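You operate a simulated robot arm through the tools that you are given. There is no shell and no other tool. Be economical: measure what you need, move in short steps, check, and stop when the job is done.

Carry out the task below with a simulated two-armed robot. There is one attempt and no reset: what you move stays moved.

## Task
Put the grey socket on the shelf under the inspection bench. Open the taping bench drawer, take the red die and leave it in the inside of the taping bench drawer and shut the drawer again. Take the green pick tip on the top of the taping bench and put it away on the bench mat. Put the memory stick that says "retest" from the blue mat on the taping bench on the white desiccant pack there and the memory stick marked "sort" on the cold test bench. Do these in any order.

The check looks at the end state, three seconds after you hand in, the way a careful person would. Anything else that was tipped, shoved, dropped, spilled or broken makes it a failure.

## Robot
Two 7-joint arms with two-finger parallel grippers on one trunk, on a base that drives. Base frame: it is fixed to the floor where the robot stands at the start and does not move with it; the origin is under the middle of the robot, x ahead of it, y to its left, z up. Readings come in mm, rad, newtons and seconds.
The left shoulder is at the start at [70, 134, 1201], the right one opposite. Places, roughly: bench mat [4700, -2800, 900]; cold test bench (17x24 cm) [660, -2080, 860]; desiccant pack [3000, -2500, 750]; green pick tip [2250, -2250, 1000]; grey socket [500, 250, 1000]; inside of the taping bench drawer [2400, -2300, 700]; memory stick [2750, -2250, 1000]; red die [500, 0, 1000]; shelf under the inspection bench [700, 600, 300]; taping bench drawer [2400, -2200, 800]. Payload 1.57 kg a hand.
The TCP of each hand is the grasp point between the finger pads, 30 mm short of the fingertips. In the tool frame z runs along the fingers and y along their closing line. The gripper opens to 80 mm. The fingers are 17 mm wide and 12 mm thick; the gripper's body (40 by 82 mm) begins 80 mm behind the TCP.
Orientation is that of the tool frame in the base frame, as a unit quaternion [w, x, y, z]. With the fingers straight down and closing along the base's y, the tool's x points along the base's -x, its y along +y and its z along -z.

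## Interface
- The arms move only by the tool step_arm. It takes "left_motion", "right_motion" or both (then of equal length, played together; a hand with none holds still); each is a list of rows, each a list of 7 numbers: the turn, a rotation vector about the tool's x, y, z in rad, then the shift along the tool's x, y, z in cm, then the opening, from 0 (shut) to 1 (fully open). In form: [[rx, ry, rz, dx, dy, dz, gripper], ...]. A call has 1 to 10 rows; each row is the pose to reach, as a shift and turn from the pose commanded when the call began, along the tool's axes at that moment. A row lasts 0.2 s, in which the tool goes at most 50 mm and 0.15 rad; a call with a longer step from one row to the next is refused whole, and so is a gripper value outside its range. Where a pose cannot be reached the arm comes as near as it can. A force on the tool above 40 N (or 10 N above the force at the start of the call, whichever is more), or a blocked arm, ends the call early, and 0.2 s more pass. Each finger travels about 153 mm/s and halts on what it meets, pressing with about 43 N; the grip force reading is that of the motor and also rises with nothing between the fingers. The clock runs only during rows and for 0.2 s after the last one: add rows that repeat a pose to give the fingers time. The reply holds the time, the measured pose of the TCP, the force on the tool along the base axes, the opening and the grip force, in the units named above and with some noise, with the torque about the TCP (base axes, N m) and any sound that the robot's microphone picked up, and new pictures: "show" is both (left out), scene, wrist or none (wrist: the cameras of the hands that moved).
- Cameras (640 x 400 px; columns grow to the right, rows downward): "scene" is now at [110.1, 38.5, 1427]; the picture's right is [0.53, -0.84, 0.00], its down [-0.58, -0.37, -0.73] and it looks along [0.61, 0.39, -0.69] (base axes); focal length 257 px, centre (320, 200). "left" rides on the left gripper at [72, 7, -122] in its tool frame; the picture's right is [-0.09, 1.00, 0.00], its down [-0.84, -0.08, -0.54] and it looks along [-0.54, -0.05, 0.84] (tool axes); focal length 238 px, centre (320, 200). "right" rides on the right gripper at [72, -7, -122] in its tool frame; the picture's right is [0.09, 1.00, 0.00], its down [-0.84, 0.08, -0.54] and it looks along [-0.54, 0.05, 0.84] (tool axes); focal length 238 px, centre (320, 200). There is no depth. A picture from a camera that has moved, and an enlarged one, comes with that camera's place and axes in the base frame and with its lens. The place of the scene camera against the robot may be out by one fixed shift of up to 18 mm in any direction.
- lift_body(by): slides the trunk up (or, below 0, down) by that many mm; the arms and the scene camera ride with it, the base frame stays. It gives what a move gives, with no picture.
- roll_base(legs): drives the robot by 1 to 6 legs, each [ahead, left, turn to the left] in mm, mm and rad, along the robot's own axes; the way and the turn of a leg run together, so that a leg with both is an arc; at most 1500 mm and 3.142 rad a leg. The arms and the cameras ride along, it lands a little off, and it stops where it bumps. It gives what a move gives, and a new picture of the scene camera.
- head_to(pan, tilt): turns the head with the scene camera to pan (to the left, within 1.501 rad either way) and tilt (down, from -0.506 to 1.204), counted from straight ahead of the robot. It gives what a move gives, and a new picture of the scene camera.
- zoom(camera, box): a new picture of the part [left, top, right, bottom] of that camera's present view, enlarged. The clock stands still meanwhile.
- job_done(): hands the job in; it is judged then, once.

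Work in short steps. Places have to be worked out from the pictures, the camera data and where the tool is seen: move nearer, look again, correct. Check each grasp and each placing, and mend what went wrong. You have 186 turns and 260 pictures in all, those below and enlarged ones among them. Open the grippers and draw the arms clear of the work before you hand the job in, unless the task says otherwise; then end with one line.

The tools are called after ">>>" by a JSON object that holds its "op" and its "data". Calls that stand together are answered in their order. step_arm: Moves the arms, as the interface text tells. Its arguments: {"type":"object","properties":{"left_motion":{"type":"array","items":{"type":"array","items":{"type":"number"}}},"right_motion":{"type":"array","items":{"type":"array","items":{"type":"number"}}},"show":{"type":"string","enum":["both","scene","wrist","none"]}},"required":[]} The other tools are called the same way: lift_body (by) slides the trunk up or down; roll_base (legs) drives the base; head_to (pan, tilt) turns the head that bears the scene camera; zoom (camera, box) takes an enlarged picture of a part of a camera's view; job_done () hands the job in.

At the start:

```text
clock: 0.0
left_ee_pos: [393.0, 355.5, 1201.1]
left_tcp_rot: [0.001, -0.001, 1.0, 0.0]
left_wrist_force: [0.2, 0.0, 0.1]
left_moment: [0.02, 0.03, -0.03]
left_opening: 79.9
left_gripper_force: 0.0
right_ee_pos: [389.1, -2.6, 1114.1]
right_tcp_rot: [0.0, 0.0, 1.0, -0.001]
right_wrist_force: [0.4, -0.5, 0.0]
right_moment: [-0.01, -0.01, 0.01]
right_opening: 80.0
right_gripper_force: 0.1
trunk travel left (down, up): [-775.0, 165.0]
robot x, y, heading: [-3.5, -1.2, 0.002]
head pan, tilt: [0.564, 0.759]
```

scene: 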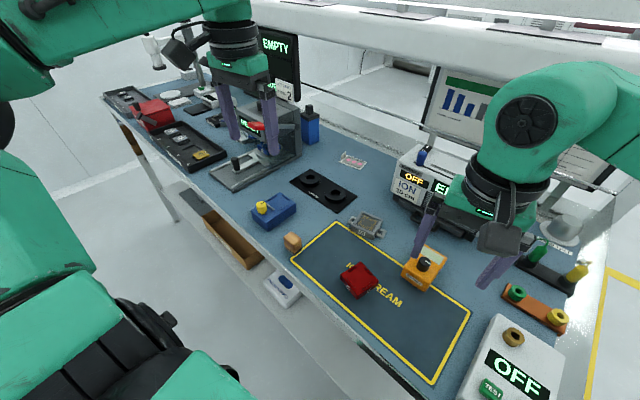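
right: 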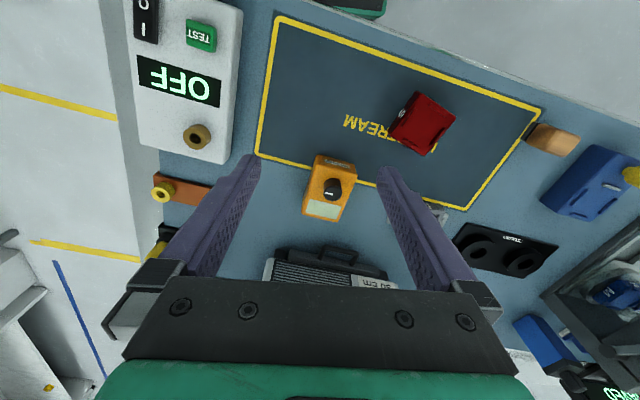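
left: 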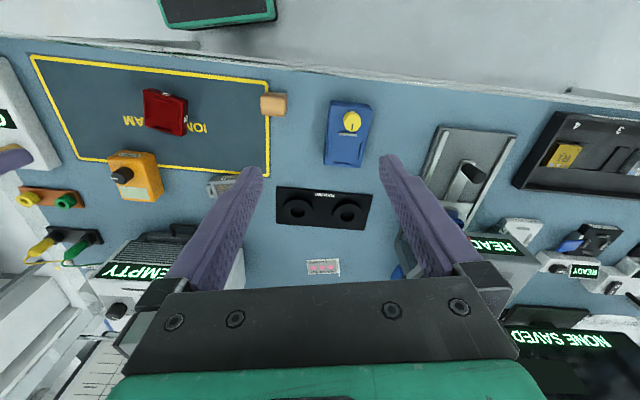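

I see a red block on the mat and a grey socket-like item next to the mat. I zoom in on both to identify them.

>>> {"op": "zoom", "data": {"camera": "scene", "box": [240, 160, 480, 310]}}

>>> {"op": "head_to", "data": {"pan": 0.9, "tilt": 0.9}}

```text
2.67 times, centred on (360, 235) of scene
camera zoom: at [110.1, 38.5, 1427.0], right [0.53, -0.84, 0.0], down [-0.58, -0.37, -0.73], along [0.61, 0.39, -0.69], focal length 685 px, centre (213, 107)
```

zoom: 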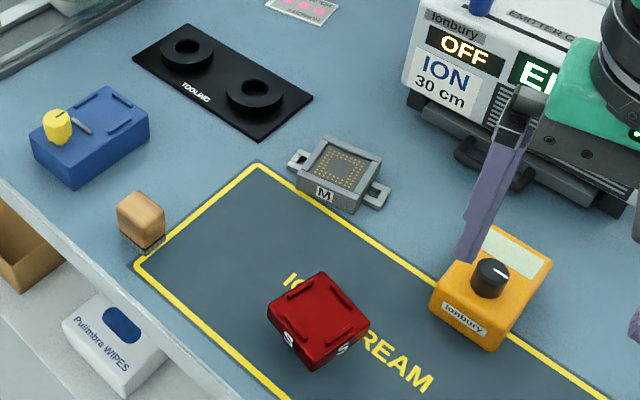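

```text
clock: 0.8
left_ee_pos: [393.1, 354.2, 1200.9]
left_tcp_rot: [0.002, -0.002, 1.0, 0.0]
left_wrist_force: [-0.1, 0.2, 0.0]
left_moment: [0.0, -0.01, -0.04]
left_opening: 79.7
left_gripper_force: 0.1
right_ee_pos: [389.6, -2.1, 1113.3]
right_tcp_rot: [0.0, 0.0, 1.0, 0.001]
right_wrist_force: [-0.5, 0.8, 0.4]
right_moment: [0.02, 0.03, -0.02]
right_opening: 80.1
right_gripper_force: 0.0
trunk travel left (down, up): [-775.0, 165.0]
robot x, y, heading: [-0.2, -3.0, 0.006]
head pan, tilt: [0.901, 0.901]
camera scene: at [87.4, 53.5, 1415.8], right [0.78, -0.62, 0.0], down [-0.49, -0.61, -0.62], along [0.39, 0.49, -0.78], focal length 257 px, centre (320, 200)
```

scene: 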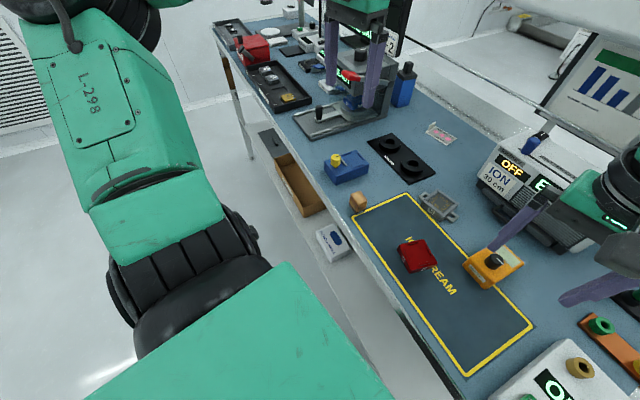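

Triangulating from the scene and wrist views puts the bench surface at z≈918, the red die's top near (383,119,947) and the grey socket near (523,163). The socket's tabs run along y, so I turn the left hand 90° to close along x, move it above the socket, and shift the right hand out of the way.

>>> {"op": "step_arm", "data": {"left_motion": [[0, 0, 0.15, -1.31, -1.91, 1.2, 1], [0, 0, 0.3, -2.62, -3.82, 2.4, 1], [0, 0, 0.45, -3.93, -5.73, 3.6, 1], [0, 0, 0.6, -5.24, -7.64, 4.8, 1], [0, 0, 0.75, -6.55, -9.55, 6, 1], [0, 0, 0.9, -7.86, -11.46, 7.2, 1], [0, 0, 1.05, -9.17, -13.37, 8.4, 1], [0, 0, 1.2, -10.48, -15.28, 9.6, 1], [0, 0, 1.35, -11.79, -17.2, 10.8, 1], [0, 0, 1.5, -13.1, -19.1, 12, 1]], "right_motion": [[0, 0, 0, 0, -2, 0, 1], [0, 0, 0, 0, -4, 0, 1], [0, 0, 0, 0, -6, 0, 1], [0, 0, 0, 0, -8, 0, 1], [0, 0, 0, 0, -10, 0, 1], [0, 0, 0, 0, -12, 0, 1], [0, 0, 0, 0, -14, 0, 1], [0, 0, 0, 0, -16, 0, 1], [0, 0, 0, 0, -18, 0, 1], [0, 0, 0, 0, -18, 0, 1]], "show": "both"}}

```text
clock: 3.0
left_ee_pos: [527.3, 163.7, 1080.1]
left_tcp_rot: [0.0, 0.682, 0.731, 0.0]
left_wrist_force: [0.3, -0.7, -1.0]
left_moment: [-0.01, -0.01, 0.0]
left_opening: 80.2
left_gripper_force: 0.0
right_ee_pos: [391.2, -181.5, 1112.0]
right_tcp_rot: [0.0, 0.0, 1.0, 0.0]
right_wrist_force: [1.1, -0.2, 0.2]
right_moment: [-0.04, 0.03, -0.01]
right_opening: 79.9
right_gripper_force: 0.2
trunk travel left (down, up): [-775.0, 165.0]
robot x, y, heading: [0.3, -0.3, 0.003]
head pan, tilt: [0.901, 0.901]
camera scene: at [89.3, 53.7, 1415.7], right [0.78, -0.62, 0.0], down [-0.49, -0.61, -0.62], along [0.38, 0.49, -0.78], focal length 257 px, centre (320, 200)
camera right: at [318.5, -188.3, 1233.3], right [-0.09, 1.0, 0.0], down [0.84, 0.08, 0.54], along [0.54, 0.05, -0.84], focal length 238 px, centre (320, 200)
camera left: at [528.3, 236.7, 1202.2], right [1.0, -0.02, 0.0], down [-0.02, -0.84, 0.54], along [-0.01, -0.54, -0.84], focal length 238 px, centre (320, 200)
```

scene: 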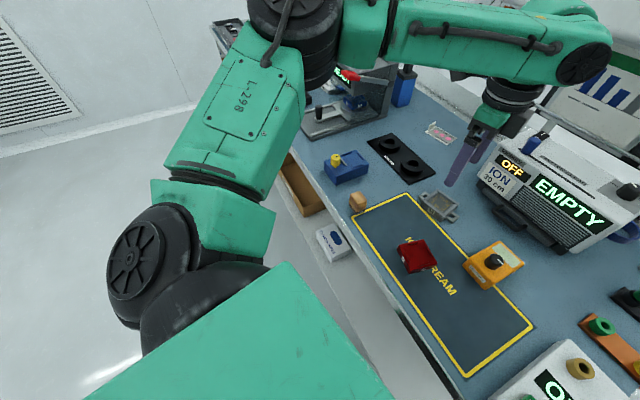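
right: 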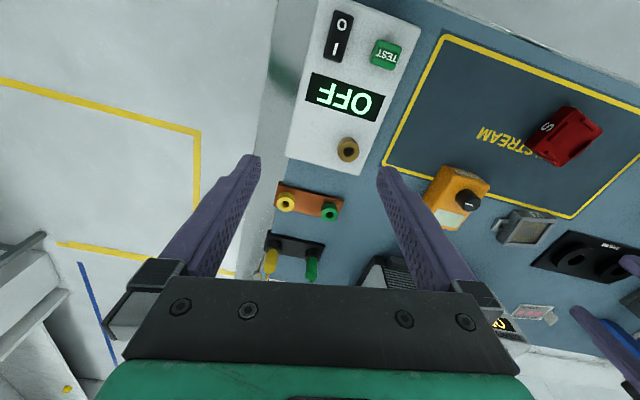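
left: 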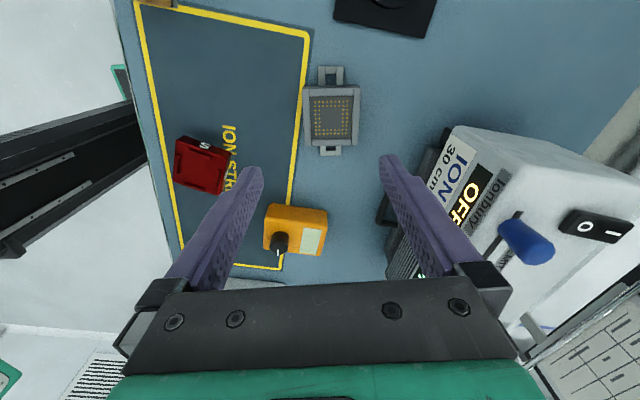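

The socket lies at about (538,178), 58 mm wide along x. I centre over it and go down partway.

>>> {"op": "step_arm", "data": {"left_motion": [[0, 0, 0.02, 0.6, 0.6, 2, 1], [0, 0, 0.05, 1.3, 1.2, 4, 1], [0, 0, 0.05, 1.3, 1.2, 6.5, 1], [0, 0, 0.05, 1.3, 1.2, 8, 1]], "show": "wrist"}}

```text
clock: 4.0
left_ee_pos: [536.7, 177.9, 1001.5]
left_tcp_rot: [0.001, 0.699, 0.715, 0.001]
left_wrist_force: [-0.1, -0.2, -0.1]
left_moment: [-0.04, -0.02, 0.01]
left_opening: 80.1
left_gripper_force: 0.0
right_ee_pos: [389.7, -181.9, 1113.7]
right_tcp_rot: [0.0, 0.0, 1.0, 0.0]
right_wrist_force: [0.9, 0.3, -0.1]
right_moment: [-0.02, -0.01, -0.01]
right_opening: 79.9
right_gripper_force: 0.1
trunk travel left (down, up): [-775.0, 165.0]
robot x, y, heading: [-1.3, 0.1, -0.001]
head pan, tilt: [0.901, 0.901]
camera left: at [539.8, 250.3, 1123.5], right [1.0, -0.07, 0.0], down [-0.06, -0.84, 0.54], along [-0.03, -0.54, -0.84], focal length 238 px, centre (320, 200)
```

left: 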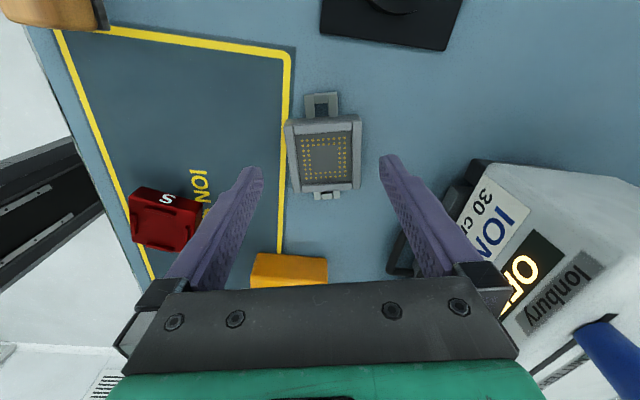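

Well centred. I go down to TCP z≈955 and then close.

>>> {"op": "step_arm", "data": {"left_motion": [[0, 0, 0, 0, 0.3, 2, 1], [0, 0, 0, 0, 0.3, 3.5, 1], [0, 0, 0, 0, 0.3, 4.6, 1], [0, 0, 0, 0, 0.3, 4.6, 1]], "show": "wrist"}}

```text
clock: 5.0
left_ee_pos: [524.7, 184.3, 960.2]
left_tcp_rot: [0.001, 0.7, 0.715, 0.001]
left_wrist_force: [0.0, 0.0, -0.3]
left_moment: [-0.04, -0.03, 0.06]
left_opening: 79.9
left_gripper_force: 0.0
left hand out of reach, approached as far as the arm can: row 1, 2, 3, 4
right_ee_pos: [389.1, -182.3, 1113.3]
right_tcp_rot: [0.0, -0.001, 1.0, 0.001]
right_wrist_force: [0.0, 0.1, 0.4]
right_moment: [-0.02, 0.0, 0.03]
right_opening: 80.0
right_gripper_force: 0.0
trunk travel left (down, up): [-775.0, 165.0]
robot x, y, heading: [-0.9, 1.1, 0.002]
head pan, tilt: [0.901, 0.901]
camera left: at [529.7, 257.1, 1082.9], right [1.0, -0.07, 0.0], down [-0.06, -0.84, 0.54], along [-0.04, -0.54, -0.84], focal length 238 px, centre (320, 200)
```

left: 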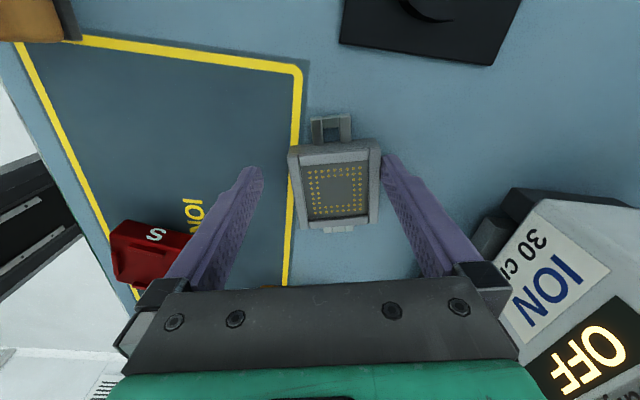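

The arm's reach is limited at this height. I raise the hand and lower the trunk to bring the shoulder down.

>>> {"op": "step_arm", "data": {"left_motion": [[0, 0, 0, 0, 0, -5, 1], [0, 0, 0, 0, 0, -10, 1], [0, 0, 0, 0, 0, -15, 1]], "right_motion": [[0, 0, 0, 0, 0, -3, 1], [0, 0, 0, 0, 0, -6, 1], [0, 0, 0, 0, 0, -8, 1]], "show": "none"}}

>>> {"op": "lift_body", "data": {"by": -120}}

```text
clock: 5.8
left_ee_pos: [523.7, 185.7, 1111.0]
left_tcp_rot: [0.001, 0.699, 0.715, 0.001]
left_wrist_force: [0.6, -0.6, -0.7]
left_moment: [0.02, -0.03, -0.01]
left_opening: 80.0
left_gripper_force: 0.2
right_ee_pos: [388.4, -182.2, 1194.2]
right_tcp_rot: [0.001, 0.0, 1.0, 0.002]
right_wrist_force: [0.1, 0.4, -0.4]
right_moment: [0.04, -0.01, 0.03]
right_opening: 79.8
right_gripper_force: 0.0
trunk travel left (down, up): [-775.0, 165.0]
robot x, y, heading: [0.2, -2.2, -0.002]
head pan, tilt: [0.901, 0.901]
```

```text
clock: 7.3
left_ee_pos: [524.2, 186.2, 990.5]
left_tcp_rot: [0.001, 0.699, 0.715, 0.0]
left_wrist_force: [0.3, 0.1, -0.4]
left_moment: [0.01, 0.03, 0.05]
left_opening: 79.8
left_gripper_force: 0.0
right_ee_pos: [389.7, -182.6, 1073.6]
right_tcp_rot: [-0.001, 0.0, 1.0, 0.001]
right_wrist_force: [-0.5, -0.8, 0.2]
right_moment: [0.03, 0.02, 0.03]
right_opening: 80.2
right_gripper_force: 0.0
trunk travel left (down, up): [-655.0, 285.0]
robot x, y, heading: [-2.4, -0.1, -0.002]
head pan, tilt: [0.901, 0.901]
```

Now I shift over the socket, then go down.

>>> {"op": "step_arm", "data": {"left_motion": [[0, 0, 0, -0.8, 1.6, 0, 1], [0, 0, 0, -0.8, 1.6, 1.5, 1], [0, 0, 0, -0.8, 1.6, 2.8, 1], [0, 0, 0, -0.8, 1.6, 3.7, 1], [0, 0, 0, -0.8, 1.6, 3.7, 1]], "show": "wrist"}}

```text
clock: 8.5
left_ee_pos: [540.5, 178.3, 953.8]
left_tcp_rot: [0.001, 0.699, 0.715, 0.0]
left_wrist_force: [-0.5, 0.0, -0.1]
left_moment: [0.0, -0.02, 0.03]
left_opening: 80.1
left_gripper_force: 0.1
right_ee_pos: [390.2, -182.7, 1074.2]
right_tcp_rot: [0.0, 0.0, 1.0, 0.001]
right_wrist_force: [-1.1, -0.2, -0.4]
right_moment: [0.02, -0.02, -0.01]
right_opening: 79.9
right_gripper_force: 0.0
trunk travel left (down, up): [-655.0, 285.0]
robot x, y, heading: [-1.8, -4.6, 0.0]
head pan, tilt: [0.901, 0.901]
camera left: at [545.3, 250.7, 1076.2], right [1.0, -0.07, 0.0], down [-0.06, -0.84, 0.54], along [-0.04, -0.54, -0.84], focal length 238 px, centre (320, 200)
```

left: 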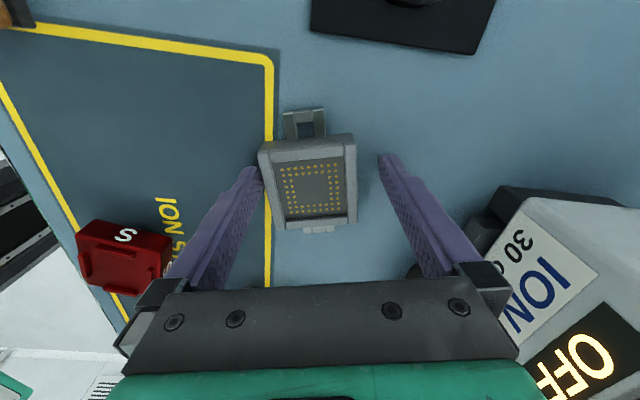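

The socket is slightly nearer the left finger, so I shift −5 mm in x and close.

>>> {"op": "step_arm", "data": {"left_motion": [[0, 0, 0, 0, -0.6, 0, 1], [0, 0, 0, 0, -0.6, 0.2, 1], [0, 0, 0, 0, -0.6, 0.2, 0.6], [0, 0, 0, 0, -0.6, 0.2, 0.3], [0, 0, 0, 0, -0.6, 0.2, 0.3]], "show": "wrist"}}

```text
clock: 9.7
left_ee_pos: [534.7, 178.1, 952.2]
left_tcp_rot: [0.001, 0.699, 0.715, 0.0]
left_wrist_force: [1.0, 0.7, 3.1]
left_moment: [-0.19, 0.03, 0.08]
left_opening: 59.8
left_gripper_force: 42.8
right_ee_pos: [388.7, -182.4, 1073.7]
right_tcp_rot: [0.0, 0.001, 1.0, 0.001]
right_wrist_force: [0.6, 0.1, 0.2]
right_moment: [0.0, -0.01, -0.01]
right_opening: 80.1
right_gripper_force: 0.1
trunk travel left (down, up): [-655.0, 285.0]
robot x, y, heading: [4.1, 3.3, 0.0]
head pan, tilt: [0.901, 0.901]
camera left: at [539.6, 250.1, 1074.4], right [1.0, -0.07, 0.0], down [-0.06, -0.84, 0.54], along [-0.04, -0.54, -0.84], focal length 238 px, centre (320, 200)
```

left: 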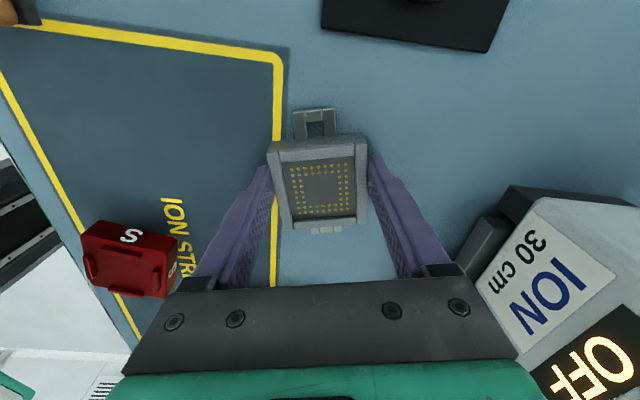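

Gripped (59.8 mm, 43 N). I lift and check that it comes along.

>>> {"op": "step_arm", "data": {"left_motion": [[0, 0, 0, 0, 0, -3, 0.3], [0, 0, 0, 0, 0, -7, 0.3], [0, 0, 0, 1, -2, -11, 0.3], [0, 0, 0, 3, -5, -14, 0.3], [0, 0, 0, 6, -8, -15, 0.3], [0, 0, 0, 9, -11, -15, 0.3], [0, 0, 0, 12, -14, -15, 0.3]], "show": "none"}}

>>> {"op": "head_to", "data": {"pan": 0.9, "tilt": 1.0}}

```text
clock: 11.3
left_ee_pos: [391.0, 296.4, 1103.1]
left_tcp_rot: [0.001, 0.7, 0.714, 0.0]
left_wrist_force: [-0.9, 0.4, -0.6]
left_moment: [-0.03, 0.02, 0.0]
left_opening: 24.1
left_gripper_force: 0.1
right_ee_pos: [387.6, -180.7, 1073.9]
right_tcp_rot: [0.001, 0.0, 1.0, 0.0]
right_wrist_force: [0.0, 0.3, 0.1]
right_moment: [0.01, -0.03, -0.02]
right_opening: 80.0
right_gripper_force: 0.1
trunk travel left (down, up): [-655.0, 285.0]
robot x, y, heading: [2.2, 0.3, -0.0]
head pan, tilt: [0.901, 0.901]
```

```text
clock: 12.0
left_ee_pos: [393.0, 295.3, 1101.6]
left_tcp_rot: [0.001, 0.699, 0.715, 0.001]
left_wrist_force: [0.4, 0.5, -0.3]
left_moment: [-0.01, -0.03, 0.02]
left_opening: 24.0
left_gripper_force: 0.1
right_ee_pos: [388.6, -181.5, 1073.8]
right_tcp_rot: [0.0, -0.001, 1.0, 0.0]
right_wrist_force: [-0.4, 0.0, -0.3]
right_moment: [-0.04, 0.02, -0.01]
right_opening: 80.3
right_gripper_force: 0.0
trunk travel left (down, up): [-655.0, 285.0]
robot x, y, heading: [3.5, -0.6, -0.0]
head pan, tilt: [0.901, 1.0]
camera scene: at [83.7, 48.9, 1288.6], right [0.78, -0.62, 0.0], down [-0.52, -0.66, -0.54], along [0.34, 0.42, -0.84], focal length 257 px, centre (320, 200)
```

scene: 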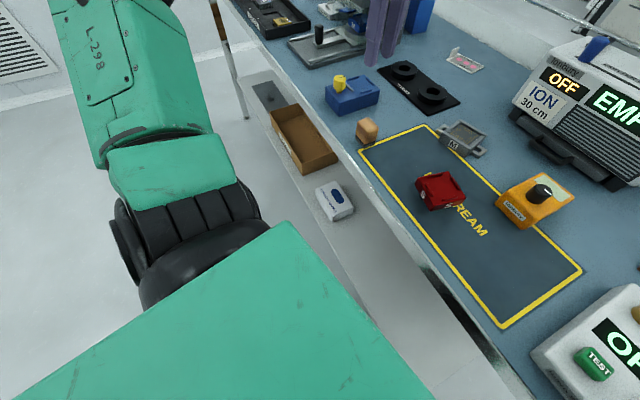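

The grip slipped off and the socket is still on the bench, so I held it too high. I zoom to check its state, then go back deeper.

>>> {"op": "zoom", "data": {"camera": "scene", "box": [340, 80, 540, 205]}}

>>> {"op": "step_arm", "data": {"left_motion": [[0, 0, 0, -4, 4.5, 0, 1], [0, 0, 0, -8, 9, 0, 1], [0, 0, 0, -11.7, 14, 0, 1], [0, 0, 0, -11.7, 14, 5, 1], [0, 0, 0, -11.7, 14, 9, 1]], "show": "wrist"}}

```text
3.20 times, centred on (440, 142) of scene
camera zoom: at [83.7, 48.9, 1288.6], right [0.78, -0.62, 0.0], down [-0.52, -0.66, -0.54], along [0.34, 0.42, -0.84], focal length 822 px, centre (-64, 384)
```

zoom: 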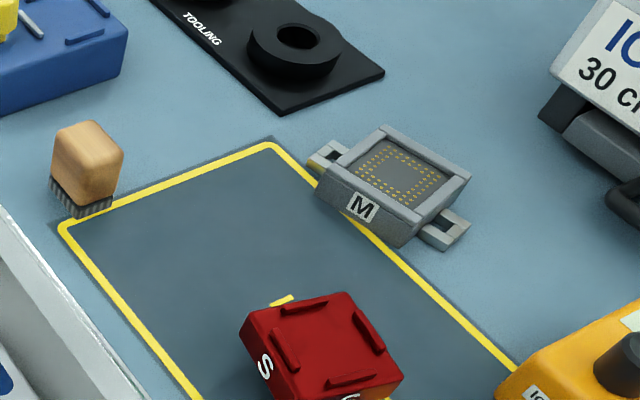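

```text
refused: row 1 steps farther than a row can; nothing moved
```

The socket sits flat and unharmed. I move back over it with smaller steps.

>>> {"op": "step_arm", "data": {"left_motion": [[0, 0, 0, -3, 3.5, 0, 1], [0, 0, 0, -6, 7, 0, 1], [0, 0, 0, -9, 10.5, 0, 1], [0, 0, 0, -11.7, 14, 0, 1], [0, 0, 0, -11.7, 14, 5, 1], [0, 0, 0, -11.7, 14, 9, 1]], "show": "wrist"}}

```text
clock: 13.4
left_ee_pos: [536.4, 180.6, 1011.1]
left_tcp_rot: [0.0, 0.699, 0.715, -0.001]
left_wrist_force: [0.8, 0.3, 0.4]
left_moment: [-0.01, 0.01, 0.01]
left_opening: 79.9
left_gripper_force: 0.1
left hand out of reach, approached as far as the arm can: row 4, 5
right_ee_pos: [390.8, -181.5, 1072.3]
right_tcp_rot: [0.0, -0.001, 1.0, 0.001]
right_wrist_force: [0.7, 0.2, 0.0]
right_moment: [0.05, 0.03, 0.03]
right_opening: 80.3
right_gripper_force: 0.2
trunk travel left (down, up): [-655.0, 285.0]
robot x, y, heading: [5.4, 1.0, -0.001]
head pan, tilt: [0.901, 1.0]
camera left: at [541.4, 253.5, 1132.6], right [1.0, -0.07, 0.0], down [-0.06, -0.84, 0.54], along [-0.04, -0.54, -0.84], focal length 238 px, centre (320, 200)
```

left: 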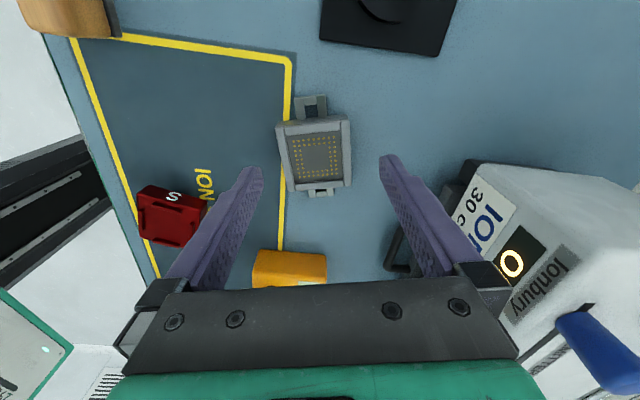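

I go down at (531,176) to z≈944, watching the force.

>>> {"op": "step_arm", "data": {"left_motion": [[0, 0, 0, -0.4, -0.5, 2, 1], [0, 0, 0, -0.4, -0.5, 4, 1], [0, 0, 0, -0.4, -0.5, 5.5, 1], [0, 0, 0, -0.4, -0.5, 6.2, 1], [0, 0, 0, -0.4, -0.5, 6.7, 1], [0, 0, 0, -0.4, -0.5, 6.7, 1]], "show": "wrist"}}

```text
clock: 14.8
left_ee_pos: [527.8, 176.7, 950.2]
left_tcp_rot: [0.003, 0.699, 0.715, 0.004]
left_wrist_force: [4.1, 5.0, 39.3]
left_moment: [0.1, 1.63, -0.28]
left_opening: 75.9
left_gripper_force: 0.1
right_ee_pos: [385.7, -183.5, 1076.9]
right_tcp_rot: [0.002, 0.0, 1.0, 0.002]
right_wrist_force: [0.4, 0.0, 0.2]
right_moment: [-0.03, 0.04, 0.02]
right_opening: 80.3
right_gripper_force: 0.0
trunk travel left (down, up): [-655.0, 285.0]
robot x, y, heading: [-0.9, -1.6, 0.002]
head pan, tilt: [0.901, 1.0]
camera left: at [530.8, 248.8, 1072.9], right [1.0, -0.07, 0.01], down [-0.07, -0.84, 0.54], along [-0.03, -0.54, -0.84], focal length 238 px, centre (320, 200)
```

left: 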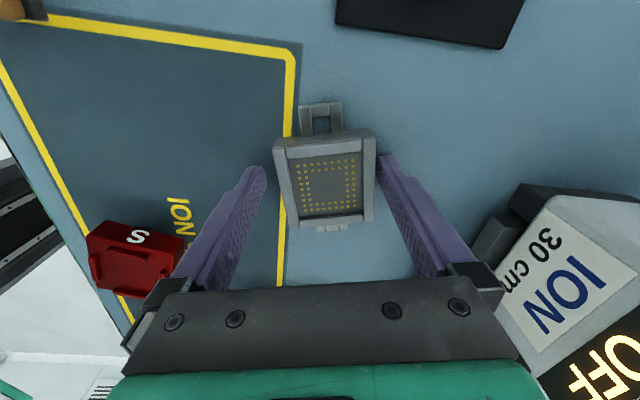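

Contact is the left finger tip on the mat (tip z≈920), so the earlier depth was right and the slip came from something else. I raise 4 mm and zoom in on the socket's shape.

>>> {"op": "step_arm", "data": {"left_motion": [[0, 0, 0, 0, 0.2, -0.8, 1], [0, 0, 0, 0, 0.2, -0.8, 1]], "show": "none"}}

>>> {"op": "zoom", "data": {"camera": "left", "box": [220, 80, 420, 260]}}

>>> {"op": "zoom", "data": {"camera": "scene", "box": [400, 80, 540, 180]}}

```text
clock: 15.4
left_ee_pos: [532.0, 177.2, 950.6]
left_tcp_rot: [-0.002, 0.7, 0.715, -0.001]
left_wrist_force: [0.6, 1.1, 0.1]
left_moment: [0.01, 0.03, 0.01]
left_opening: 79.7
left_gripper_force: 0.0
right_ee_pos: [389.6, -182.9, 1073.1]
right_tcp_rot: [0.0, 0.001, 1.0, 0.0]
right_wrist_force: [-0.6, 0.2, 0.0]
right_moment: [0.05, 0.03, 0.05]
right_opening: 79.9
right_gripper_force: 0.0
trunk travel left (down, up): [-655.0, 285.0]
robot x, y, heading: [-3.0, -1.3, -0.001]
head pan, tilt: [0.901, 1.0]
```

```text
2.22 times, centred on (320, 170) of left
camera zoom: at [537.0, 249.4, 1072.6], right [1.0, -0.07, 0.0], down [-0.06, -0.84, 0.54], along [-0.04, -0.54, -0.84], focal length 530 px, centre (320, 267)
```

zoom: 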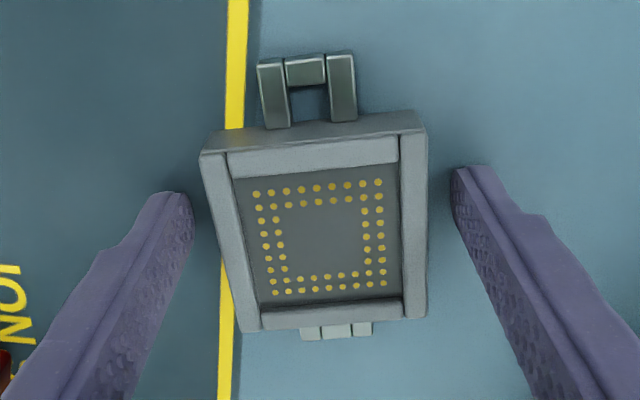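

```text
4.00 times, centred on (470, 130) of scene
camera zoom: at [84.1, 49.0, 1288.1], right [0.78, -0.62, 0.0], down [-0.52, -0.66, -0.54], along [0.34, 0.42, -0.84], focal length 1028 px, centre (-280, 480)
```

zoom: 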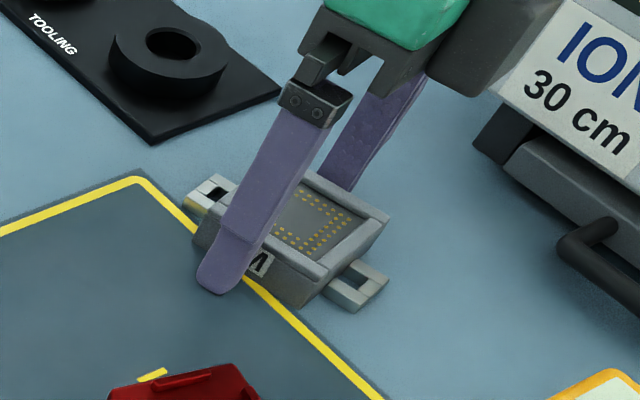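

The hand is centred and aligned with the socket. I close fully again with a longer settle, then lift just 2 cm slowly.

>>> {"op": "step_arm", "data": {"left_motion": [[0, 0, 0, -0.2, 0, 0.1, 0.5], [0, 0, 0, -0.2, 0, 0.1, 0], [0, 0, 0, -0.2, 0, 0.1, 0], [0, 0, 0, -0.2, 0, 0.1, 0]], "show": "none"}}

>>> {"op": "step_arm", "data": {"left_motion": [[0, 0, 0, 0, 0, -0.3, 0], [0, 0, 0, 0, 0, -0.8, 0], [0, 0, 0, 0, 0, -1.4, 0], [0, 0, 0, 0, 0, -2, 0]], "show": "both"}}

```text
clock: 16.4
left_ee_pos: [532.2, 174.5, 951.2]
left_tcp_rot: [0.001, 0.699, 0.716, 0.001]
left_wrist_force: [1.0, -0.1, 0.5]
left_moment: [-0.01, 0.0, -0.01]
left_opening: 59.4
left_gripper_force: 42.9
right_ee_pos: [389.1, -182.8, 1073.5]
right_tcp_rot: [0.0, 0.001, 1.0, 0.001]
right_wrist_force: [0.1, -0.9, 0.3]
right_moment: [0.01, -0.02, -0.01]
right_opening: 80.0
right_gripper_force: 0.0
trunk travel left (down, up): [-655.0, 285.0]
robot x, y, heading: [1.3, -2.9, -0.0]
head pan, tilt: [0.901, 1.0]
```

```text
clock: 17.4
left_ee_pos: [531.4, 175.0, 971.2]
left_tcp_rot: [0.0, 0.699, 0.715, 0.0]
left_wrist_force: [0.3, -0.7, -1.4]
left_moment: [0.02, 0.01, 0.01]
left_opening: 59.5
left_gripper_force: 43.0
right_ee_pos: [389.8, -181.0, 1072.9]
right_tcp_rot: [0.0, 0.0, 1.0, 0.001]
right_wrist_force: [0.2, 0.0, 0.3]
right_moment: [-0.03, 0.01, 0.01]
right_opening: 80.0
right_gripper_force: 0.0
trunk travel left (down, up): [-655.0, 285.0]
robot x, y, heading: [0.6, -1.5, -0.001]
head pan, tilt: [0.901, 1.0]
camera scene: at [83.8, 48.9, 1288.6], right [0.78, -0.62, 0.0], down [-0.52, -0.66, -0.54], along [0.34, 0.42, -0.84], focal length 257 px, centre (320, 200)
camera left: at [537.0, 247.5, 1094.7], right [1.0, -0.07, 0.0], down [-0.06, -0.84, 0.54], along [-0.04, -0.54, -0.84], focal length 238 px, centre (320, 200)
```

scene: 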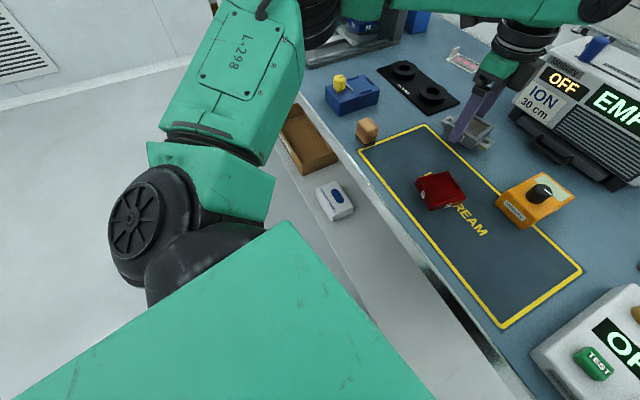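
left: 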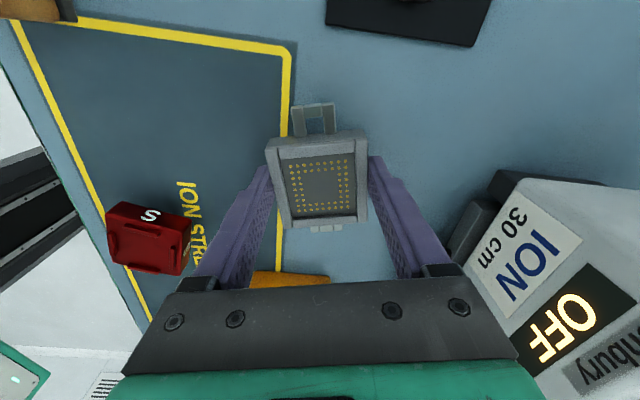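

The socket holds now. I raise it slowly and take it back left, while the right hand comes over toward the red die.

>>> {"op": "step_arm", "data": {"left_motion": [[0, 0, 0, 0, 0, -2, 0], [0, 0, 0, 0, 0, -4, 0], [0, 0, 0, 1, -1, -6, 0], [0, 0, 0, 3, -3, -8, 0], [0, 0, 0, 5, -5, -10, 0], [0, 0, 0, 8, -7, -11, 0], [0, 0, 0, 11, -9, -11, 0], [0, 0, 0, 14, -11, -11, 0], [0, 0, 0, 16, -12, -11, 0], [0, 0, 0, 18, -13, -11, 0]], "right_motion": [[0, 0, 0, 0, 0, 0, 1], [0, 0, 0, 0, 0, 0, 1], [0, 0, 0, 0, 3, 0, 1], [0, 0, 0, 0, 7, 0, 1], [0, 0, 0, 0, 11, 0, 1], [0, 0, 0, 0, 15, 0, 1], [0, 0, 0, 0, 18.5, 0, 1], [0, 0, 0, 0, 22, 0, 1], [0, 0, 0, 0, 25, 0, 1], [0, 0, 0, 0.6, 28, 0, 1]], "show": "both"}}

```text
clock: 19.6
left_ee_pos: [396.3, 354.2, 1080.9]
left_tcp_rot: [0.001, 0.7, 0.714, 0.0]
left_wrist_force: [0.2, 0.3, -1.1]
left_moment: [-0.02, -0.04, -0.01]
left_opening: 59.6
left_gripper_force: 43.1
right_ee_pos: [381.4, 100.2, 1074.1]
right_tcp_rot: [0.001, 0.0, 1.0, -0.001]
right_wrist_force: [-0.1, 1.1, -0.9]
right_moment: [-0.02, 0.01, 0.04]
right_opening: 79.9
right_gripper_force: 0.0
trunk travel left (down, up): [-655.0, 285.0]
robot x, y, heading: [-0.2, 0.3, 0.001]
head pan, tilt: [0.901, 1.0]
camera scene: at [82.7, 51.7, 1288.5], right [0.78, -0.62, 0.0], down [-0.52, -0.66, -0.54], along [0.34, 0.42, -0.84], focal length 257 px, centre (320, 200)
camera right: at [309.3, 95.4, 1194.1], right [-0.09, 1.0, 0.0], down [0.84, 0.08, 0.54], along [0.54, 0.05, -0.84], focal length 238 px, centre (320, 200)
camera left: at [400.8, 427.1, 1203.1], right [1.0, -0.07, 0.0], down [-0.06, -0.84, 0.54], along [-0.04, -0.54, -0.84], focal length 238 px, centre (320, 200)
```

scene: 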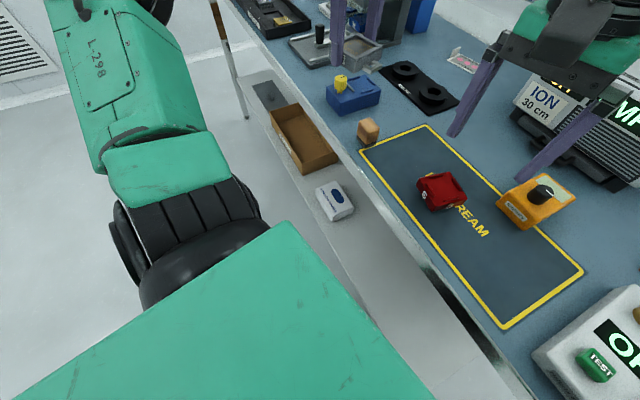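
right: 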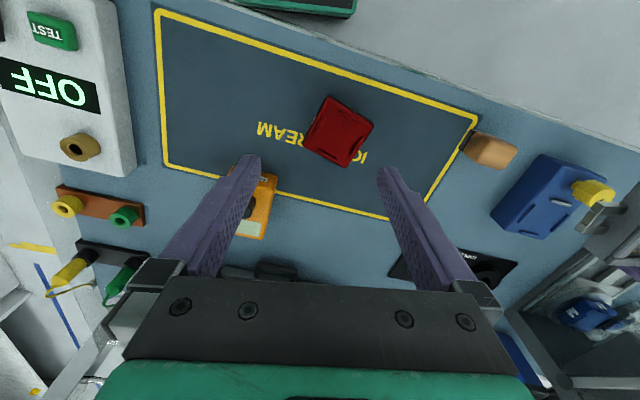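
left: 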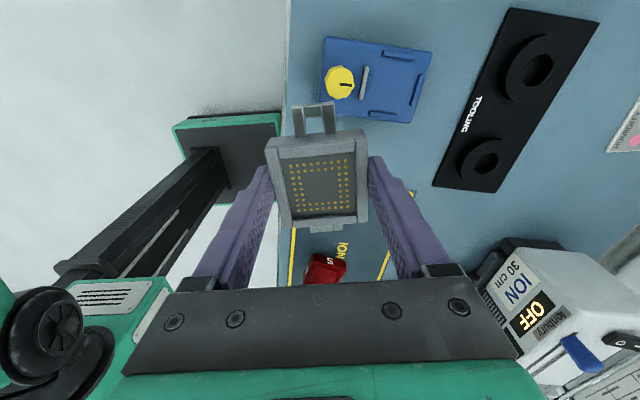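

Die is at about (382,122), about 53 mm wide, turned ≈0.40 rad. I turn the right hand to match and go down partway.

>>> {"op": "step_arm", "data": {"right_motion": [[0, 0, 0.13, -0.1, 1, 2, 1], [0, 0, 0.27, -0.1, 2.2, 4, 1], [0, 0, 0.4, -0.1, 2.2, 6, 1], [0, 0, 0.4, -0.1, 2.2, 8, 1]], "show": "wrist"}}

```text
clock: 20.6
left_ee_pos: [397.4, 353.0, 1080.9]
left_tcp_rot: [0.0, 0.699, 0.715, -0.001]
left_wrist_force: [-0.4, -0.4, -0.8]
left_moment: [-0.01, -0.01, -0.02]
left_opening: 59.7
left_gripper_force: 42.8
right_ee_pos: [385.6, 121.5, 991.7]
right_tcp_rot: [0.0, 0.199, 0.98, 0.001]
right_wrist_force: [-0.1, 0.2, -0.1]
right_moment: [0.0, -0.01, -0.03]
right_opening: 79.9
right_gripper_force: 0.1
trunk travel left (down, up): [-655.0, 285.0]
robot x, y, heading: [2.5, -1.8, -0.003]
head pan, tilt: [0.901, 1.0]
camera right: at [316.1, 142.9, 1113.0], right [0.3, 0.95, 0.0], down [0.8, -0.26, 0.54], along [0.52, -0.16, -0.84], focal length 238 px, centre (320, 200)
```

right: 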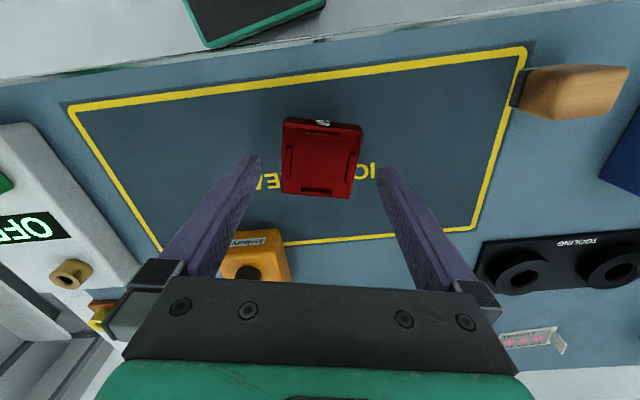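

Aligned and centred. I go down to z≈953 and close fully.

>>> {"op": "step_arm", "data": {"right_motion": [[0, 0, 0, 0.2, 0, 2, 1], [0, 0, 0, 0.2, 0, 3.3, 1], [0, 0, 0, 0.2, 0, 3.8, 1], [0, 0, 0, 0.2, 0, 3.8, 0.5], [0, 0, 0, 0.2, 0, 3.8, 0], [0, 0, 0, 0.2, 0, 3.8, 0], [0, 0, 0, 0.2, 0, 3.8, 0]], "show": "wrist"}}

```text
clock: 22.2
left_ee_pos: [397.5, 351.7, 1081.5]
left_tcp_rot: [0.0, 0.699, 0.715, -0.001]
left_wrist_force: [0.2, -0.4, -0.8]
left_moment: [0.0, 0.01, 0.01]
left_opening: 59.5
left_gripper_force: 43.5
right_ee_pos: [384.0, 121.4, 955.4]
right_tcp_rot: [-0.001, 0.198, 0.98, 0.0]
right_wrist_force: [0.5, -0.3, 0.1]
right_moment: [-0.02, 0.02, -0.02]
right_opening: 55.2
right_gripper_force: 43.0
trunk travel left (down, up): [-655.0, 285.0]
robot x, y, heading: [0.2, -1.6, 0.005]
head pan, tilt: [0.901, 1.0]
camera right: at [314.5, 143.5, 1075.7], right [0.3, 0.95, 0.0], down [0.8, -0.26, 0.54], along [0.52, -0.16, -0.84], focal length 238 px, centre (320, 200)
```

right: 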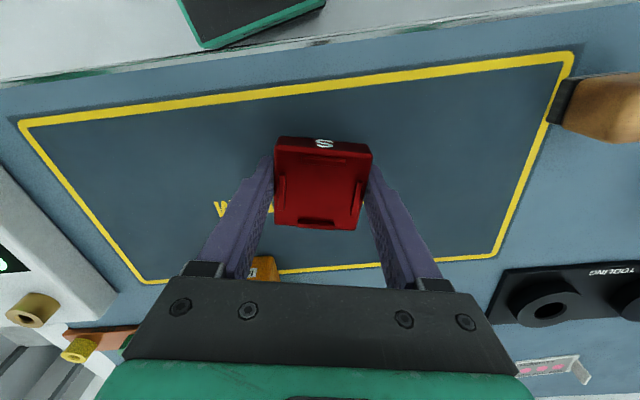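

Die gripped at 55 mm. I lift slowly, then move the right hand to its own side.

>>> {"op": "step_arm", "data": {"right_motion": [[0, 0, 0, 0, 0, -0.5, 0], [0, 0, 0, 0, 0, -1.5, 0], [0, 0, 0, 0, 0, -3, 0], [0, 0, 0, 0, 0, -5, 0], [0, 0, 0, 0, 0, -7, 0], [0, 0, 0, 0, 0, -9, 0], [0, 0, 0, 0, -2, -11, 0], [0, 0, 0, 0.5, -4, -12, 0], [0, 0, 0, 1, -7, -12, 0], [0, 0, 0, 2, -10, -12, 0]], "show": "wrist"}}

```text
clock: 24.4
left_ee_pos: [397.4, 352.1, 1082.0]
left_tcp_rot: [0.0, 0.698, 0.716, 0.0]
left_wrist_force: [-0.7, -0.4, -2.2]
left_moment: [0.03, 0.01, -0.02]
left_opening: 59.5
left_gripper_force: 43.1
right_ee_pos: [325.8, 33.7, 1075.9]
right_tcp_rot: [0.0, 0.199, 0.98, 0.001]
right_wrist_force: [0.3, 0.7, -1.4]
right_moment: [0.04, -0.01, 0.01]
right_opening: 55.2
right_gripper_force: 43.2
trunk travel left (down, up): [-655.0, 285.0]
robot x, y, heading: [-3.3, 0.0, 0.005]
head pan, tilt: [0.901, 1.0]
camera right: at [255.8, 56.9, 1196.4], right [0.3, 0.95, 0.0], down [0.8, -0.26, 0.54], along [0.52, -0.16, -0.84], focal length 238 px, centre (320, 200)
```

right: 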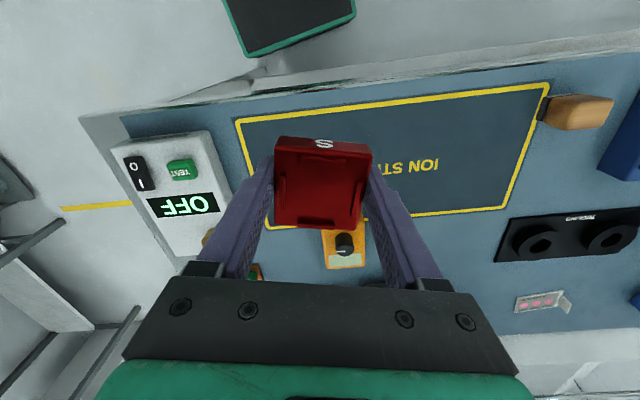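

The die is held. Now I back away 450 mm from the bench and look at the shelf.

>>> {"op": "roll_base", "data": {"legs": [[-450, 0, 0]]}}

>>> {"op": "head_to", "data": {"pan": 0.5, "tilt": 0.75}}

```text
clock: 27.1
left_ee_pos: [-48.2, 351.7, 1081.5]
left_tcp_rot: [0.0, 0.701, 0.714, 0.0]
left_wrist_force: [-0.5, 0.8, -1.6]
left_moment: [0.02, -0.02, 0.0]
left_opening: 59.5
left_gripper_force: 43.3
right_ee_pos: [-120.4, 35.4, 1075.4]
right_tcp_rot: [0.0, 0.2, 0.98, 0.0]
right_wrist_force: [0.1, 0.0, -1.8]
right_moment: [0.0, 0.01, 0.0]
right_opening: 55.2
right_gripper_force: 43.2
trunk travel left (down, up): [-655.0, 285.0]
robot x, y, heading: [-447.9, -0.5, -0.004]
head pan, tilt: [0.901, 1.0]
camera scene: at [-362.7, 49.4, 1288.5], right [0.78, -0.62, 0.0], down [-0.52, -0.66, -0.54], along [0.34, 0.42, -0.84], focal length 257 px, centre (320, 200)
```

scene: 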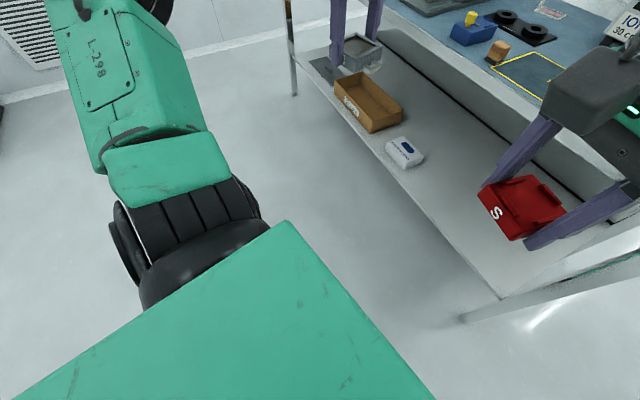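

```text
clock: 28.0
left_ee_pos: [-49.8, 352.5, 1081.6]
left_tcp_rot: [0.0, 0.7, 0.714, -0.001]
left_wrist_force: [-0.1, -0.8, -1.0]
left_moment: [0.01, 0.01, -0.03]
left_opening: 59.6
left_gripper_force: 43.3
right_ee_pos: [-121.1, 36.6, 1075.8]
right_tcp_rot: [0.0, 0.2, 0.98, 0.0]
right_wrist_force: [0.6, 0.2, -1.1]
right_moment: [0.01, 0.01, -0.01]
right_opening: 55.3
right_gripper_force: 42.9
trunk travel left (down, up): [-655.0, 285.0]
robot x, y, heading: [-443.6, 1.8, 0.001]
head pan, tilt: [0.499, 0.75]
camera scene: at [-333.8, 34.5, 1307.6], right [0.48, -0.88, 0.0], down [-0.6, -0.33, -0.73], along [0.64, 0.35, -0.68], focal length 257 px, centre (320, 200)
```

scene: 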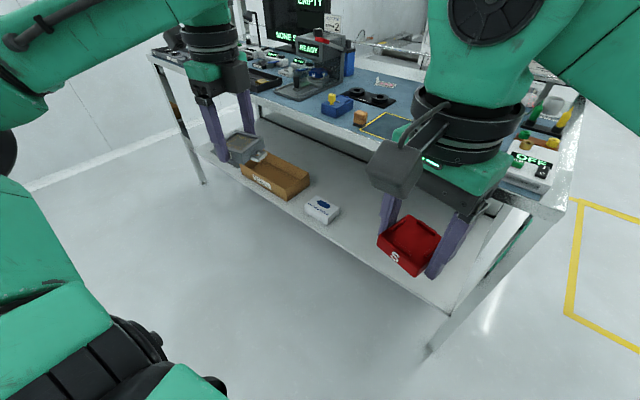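

The shelf lies under this bench at z≈320, with wipes near (498,463) and free room around (460,240). I pull the right hand in and set the left hand's lateral place, before lowering the trunk here in the open.

>>> {"op": "step_arm", "data": {"left_motion": [[0, 0, 0, -2, 1, 0, 0], [0, 0, 0, -4, 2.2, 0, 0], [0, 0, 0, -6, 3.4, 0, 0], [0, 0, 0, -8, 4.5, 0, 0], [0, 0, 0, -10, 5.6, 0, 0], [0, 0, 0, -11.3, 6.6, 0, 0], [0, 0, 0, -11.3, 6.6, 0, 0]], "right_motion": [[0, 0, 0, 0.5, -3, 0, 0], [0, 0, 0, 1, -6.5, 0, 0], [0, 0, 0, 1.5, -10, 0, 0], [0, 0, 0, 2, -13.5, 0, 0], [0, 0, 0, 2.5, -17, 0, 0], [0, 0, 0, 3.1, -20.9, 0, 0], [0, 0, 0, 3.1, -20.9, 0, 0]], "show": "scene"}}

>>> {"op": "lift_body", "data": {"by": -640}}

>>> {"op": "head_to", "data": {"pan": 0.4, "tilt": 0.35}}

```text
clock: 29.6
left_ee_pos: [19.6, 239.1, 1081.8]
left_tcp_rot: [0.001, 0.701, 0.713, -0.001]
left_wrist_force: [-0.3, 0.6, -1.7]
left_moment: [-0.05, 0.02, 0.01]
left_opening: 59.4
left_gripper_force: 42.9
right_ee_pos: [-231.9, -143.1, 1075.4]
right_tcp_rot: [0.0, 0.2, 0.98, 0.0]
right_wrist_force: [-0.3, 0.6, -1.2]
right_moment: [-0.02, 0.0, 0.01]
right_opening: 54.9
right_gripper_force: 42.7
trunk travel left (down, up): [-655.0, 285.0]
robot x, y, heading: [-447.0, 1.2, -0.005]
head pan, tilt: [0.499, 0.75]
camera scene: at [-333.3, 35.6, 1307.6], right [0.48, -0.88, 0.0], down [-0.6, -0.33, -0.73], along [0.64, 0.35, -0.68], focal length 257 px, centre (320, 200)
```

scene: 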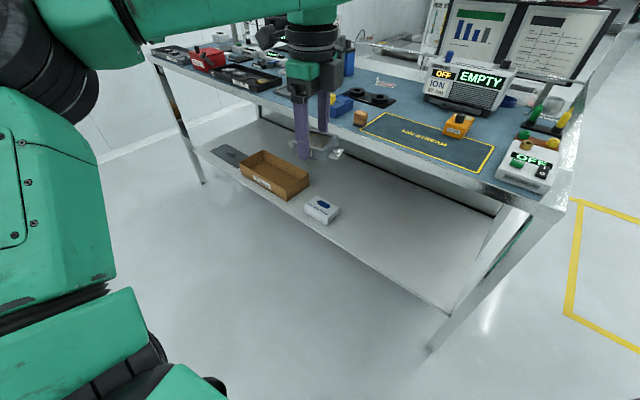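

```text
refused: -640 is not a number from -400 to 400
```

```text
clock: 30.4
left_ee_pos: [20.2, 239.6, 1082.9]
left_tcp_rot: [0.0, 0.7, 0.715, 0.0]
left_wrist_force: [0.2, -0.3, -1.1]
left_moment: [0.0, -0.02, 0.0]
left_opening: 59.6
left_gripper_force: 43.3
right_ee_pos: [-232.0, -146.3, 1075.1]
right_tcp_rot: [0.0, 0.201, 0.98, 0.001]
right_wrist_force: [-0.7, 0.3, -0.9]
right_moment: [0.0, -0.02, 0.0]
right_opening: 55.0
right_gripper_force: 43.3
trunk travel left (down, up): [-655.0, 285.0]
robot x, y, heading: [-448.2, 1.2, -0.003]
head pan, tilt: [0.4, 0.351]
camera scene: at [-320.9, 30.4, 1343.3], right [0.39, -0.92, 0.0], down [-0.32, -0.13, -0.94], along [0.87, 0.36, -0.34], focal length 257 px, centre (320, 200)
```

scene: 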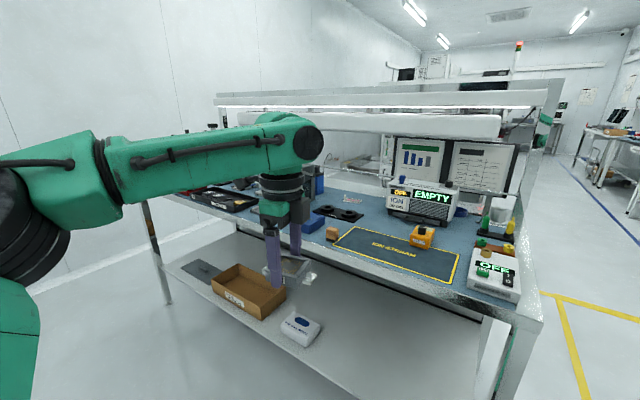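

The arm's highest point is about 240 mm above the TCP, so it will clear the underside of the bench. I lower the trunk in two moves and look again.

>>> {"op": "lift_body", "data": {"by": -320}}

>>> {"op": "lift_body", "data": {"by": -310}}

>>> {"op": "head_to", "data": {"pan": 0.3, "tilt": 0.3}}

```text
clock: 33.6
left_ee_pos: [19.8, 237.7, 762.3]
left_tcp_rot: [0.0, 0.7, 0.714, 0.0]
left_wrist_force: [-0.7, 0.3, -0.9]
left_moment: [0.01, 0.02, 0.01]
left_opening: 59.6
left_gripper_force: 42.5
right_ee_pos: [-232.4, -144.4, 756.0]
right_tcp_rot: [-0.001, 0.2, 0.98, 0.0]
right_wrist_force: [-0.1, 0.0, -0.7]
right_moment: [-0.01, 0.02, 0.02]
right_opening: 55.3
right_gripper_force: 42.7
trunk travel left (down, up): [-335.0, 605.0]
robot x, y, heading: [-444.9, -0.7, -0.001]
head pan, tilt: [0.4, 0.351]
```

```text
clock: 36.7
left_ee_pos: [18.8, 239.5, 451.9]
left_tcp_rot: [0.0, 0.701, 0.714, 0.001]
left_wrist_force: [-0.1, 1.4, -1.1]
left_moment: [0.01, 0.0, 0.0]
left_opening: 59.5
left_gripper_force: 43.1
right_ee_pos: [-231.9, -145.1, 445.5]
right_tcp_rot: [0.0, 0.2, 0.98, 0.001]
right_wrist_force: [-0.1, -0.3, -1.9]
right_moment: [0.02, -0.01, -0.01]
right_opening: 55.5
right_gripper_force: 43.3
trunk travel left (down, up): [-25.0, 915.0]
robot x, y, heading: [-451.2, -0.1, -0.002]
head pan, tilt: [0.4, 0.351]
```

```text
clock: 37.4
left_ee_pos: [19.7, 239.2, 451.3]
left_tcp_rot: [0.0, 0.7, 0.714, 0.0]
left_wrist_force: [-0.1, 0.1, -0.5]
left_moment: [-0.02, -0.02, 0.01]
left_opening: 59.3
left_gripper_force: 43.0
right_ee_pos: [-231.7, -145.1, 445.3]
right_tcp_rot: [0.0, 0.2, 0.98, -0.001]
right_wrist_force: [-0.9, -0.1, -1.2]
right_moment: [0.02, 0.01, -0.02]
right_opening: 55.1
right_gripper_force: 43.3
trunk travel left (down, up): [-25.0, 915.0]
robot x, y, heading: [-446.7, 1.5, -0.002]
head pan, tilt: [0.3, 0.3]
camera scene: at [-317.6, 22.1, 718.0], right [0.29, -0.96, 0.0], down [-0.28, -0.09, -0.96], along [0.91, 0.28, -0.3], focal length 257 px, centre (320, 200)
```

scene: 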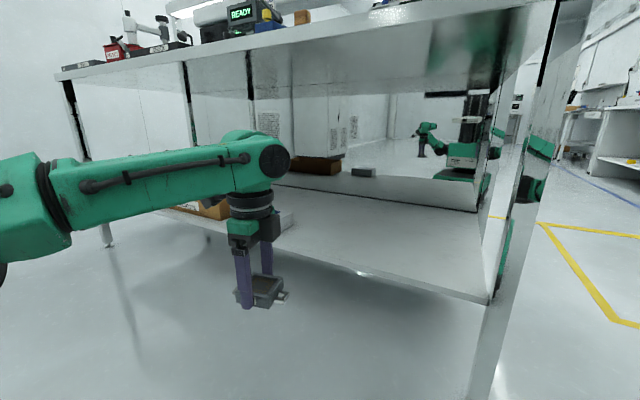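

The bench is turned by ≈0.19 rad: the shelf top is z≈307 and its front edge at y=240 is x≈375. I drive forward 300 mm first and check clearance.

>>> {"op": "roll_base", "data": {"legs": [[300, 0, 0]]}}

```text
clock: 39.4
left_ee_pos: [320.1, 237.1, 451.6]
left_tcp_rot: [0.0, 0.701, 0.714, -0.001]
left_wrist_force: [0.2, -0.5, -1.9]
left_moment: [0.0, -0.04, 0.0]
left_opening: 59.4
left_gripper_force: 42.9
right_ee_pos: [66.6, -146.4, 445.8]
right_tcp_rot: [0.0, 0.201, 0.98, -0.001]
right_wrist_force: [0.7, -0.2, -1.2]
right_moment: [-0.02, -0.03, -0.03]
right_opening: 55.1
right_gripper_force: 42.8
trunk travel left (down, up): [-25.0, 915.0]
robot x, y, heading: [-150.8, 2.7, -0.002]
head pan, tilt: [0.3, 0.3]
camera scene: at [-18.7, 20.5, 718.0], right [0.29, -0.96, 0.0], down [-0.28, -0.09, -0.96], along [0.91, 0.28, -0.3], focal length 257 px, centre (320, 200)
```

scene: 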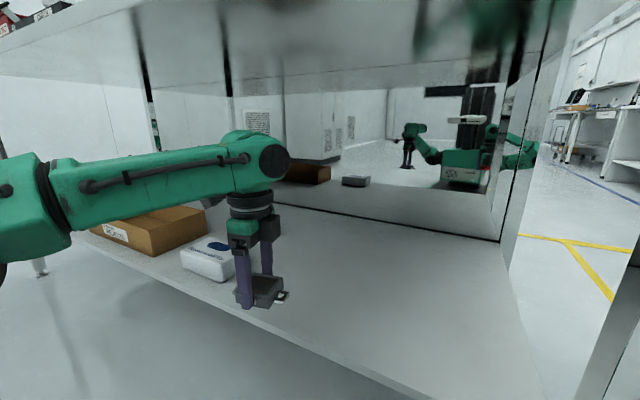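

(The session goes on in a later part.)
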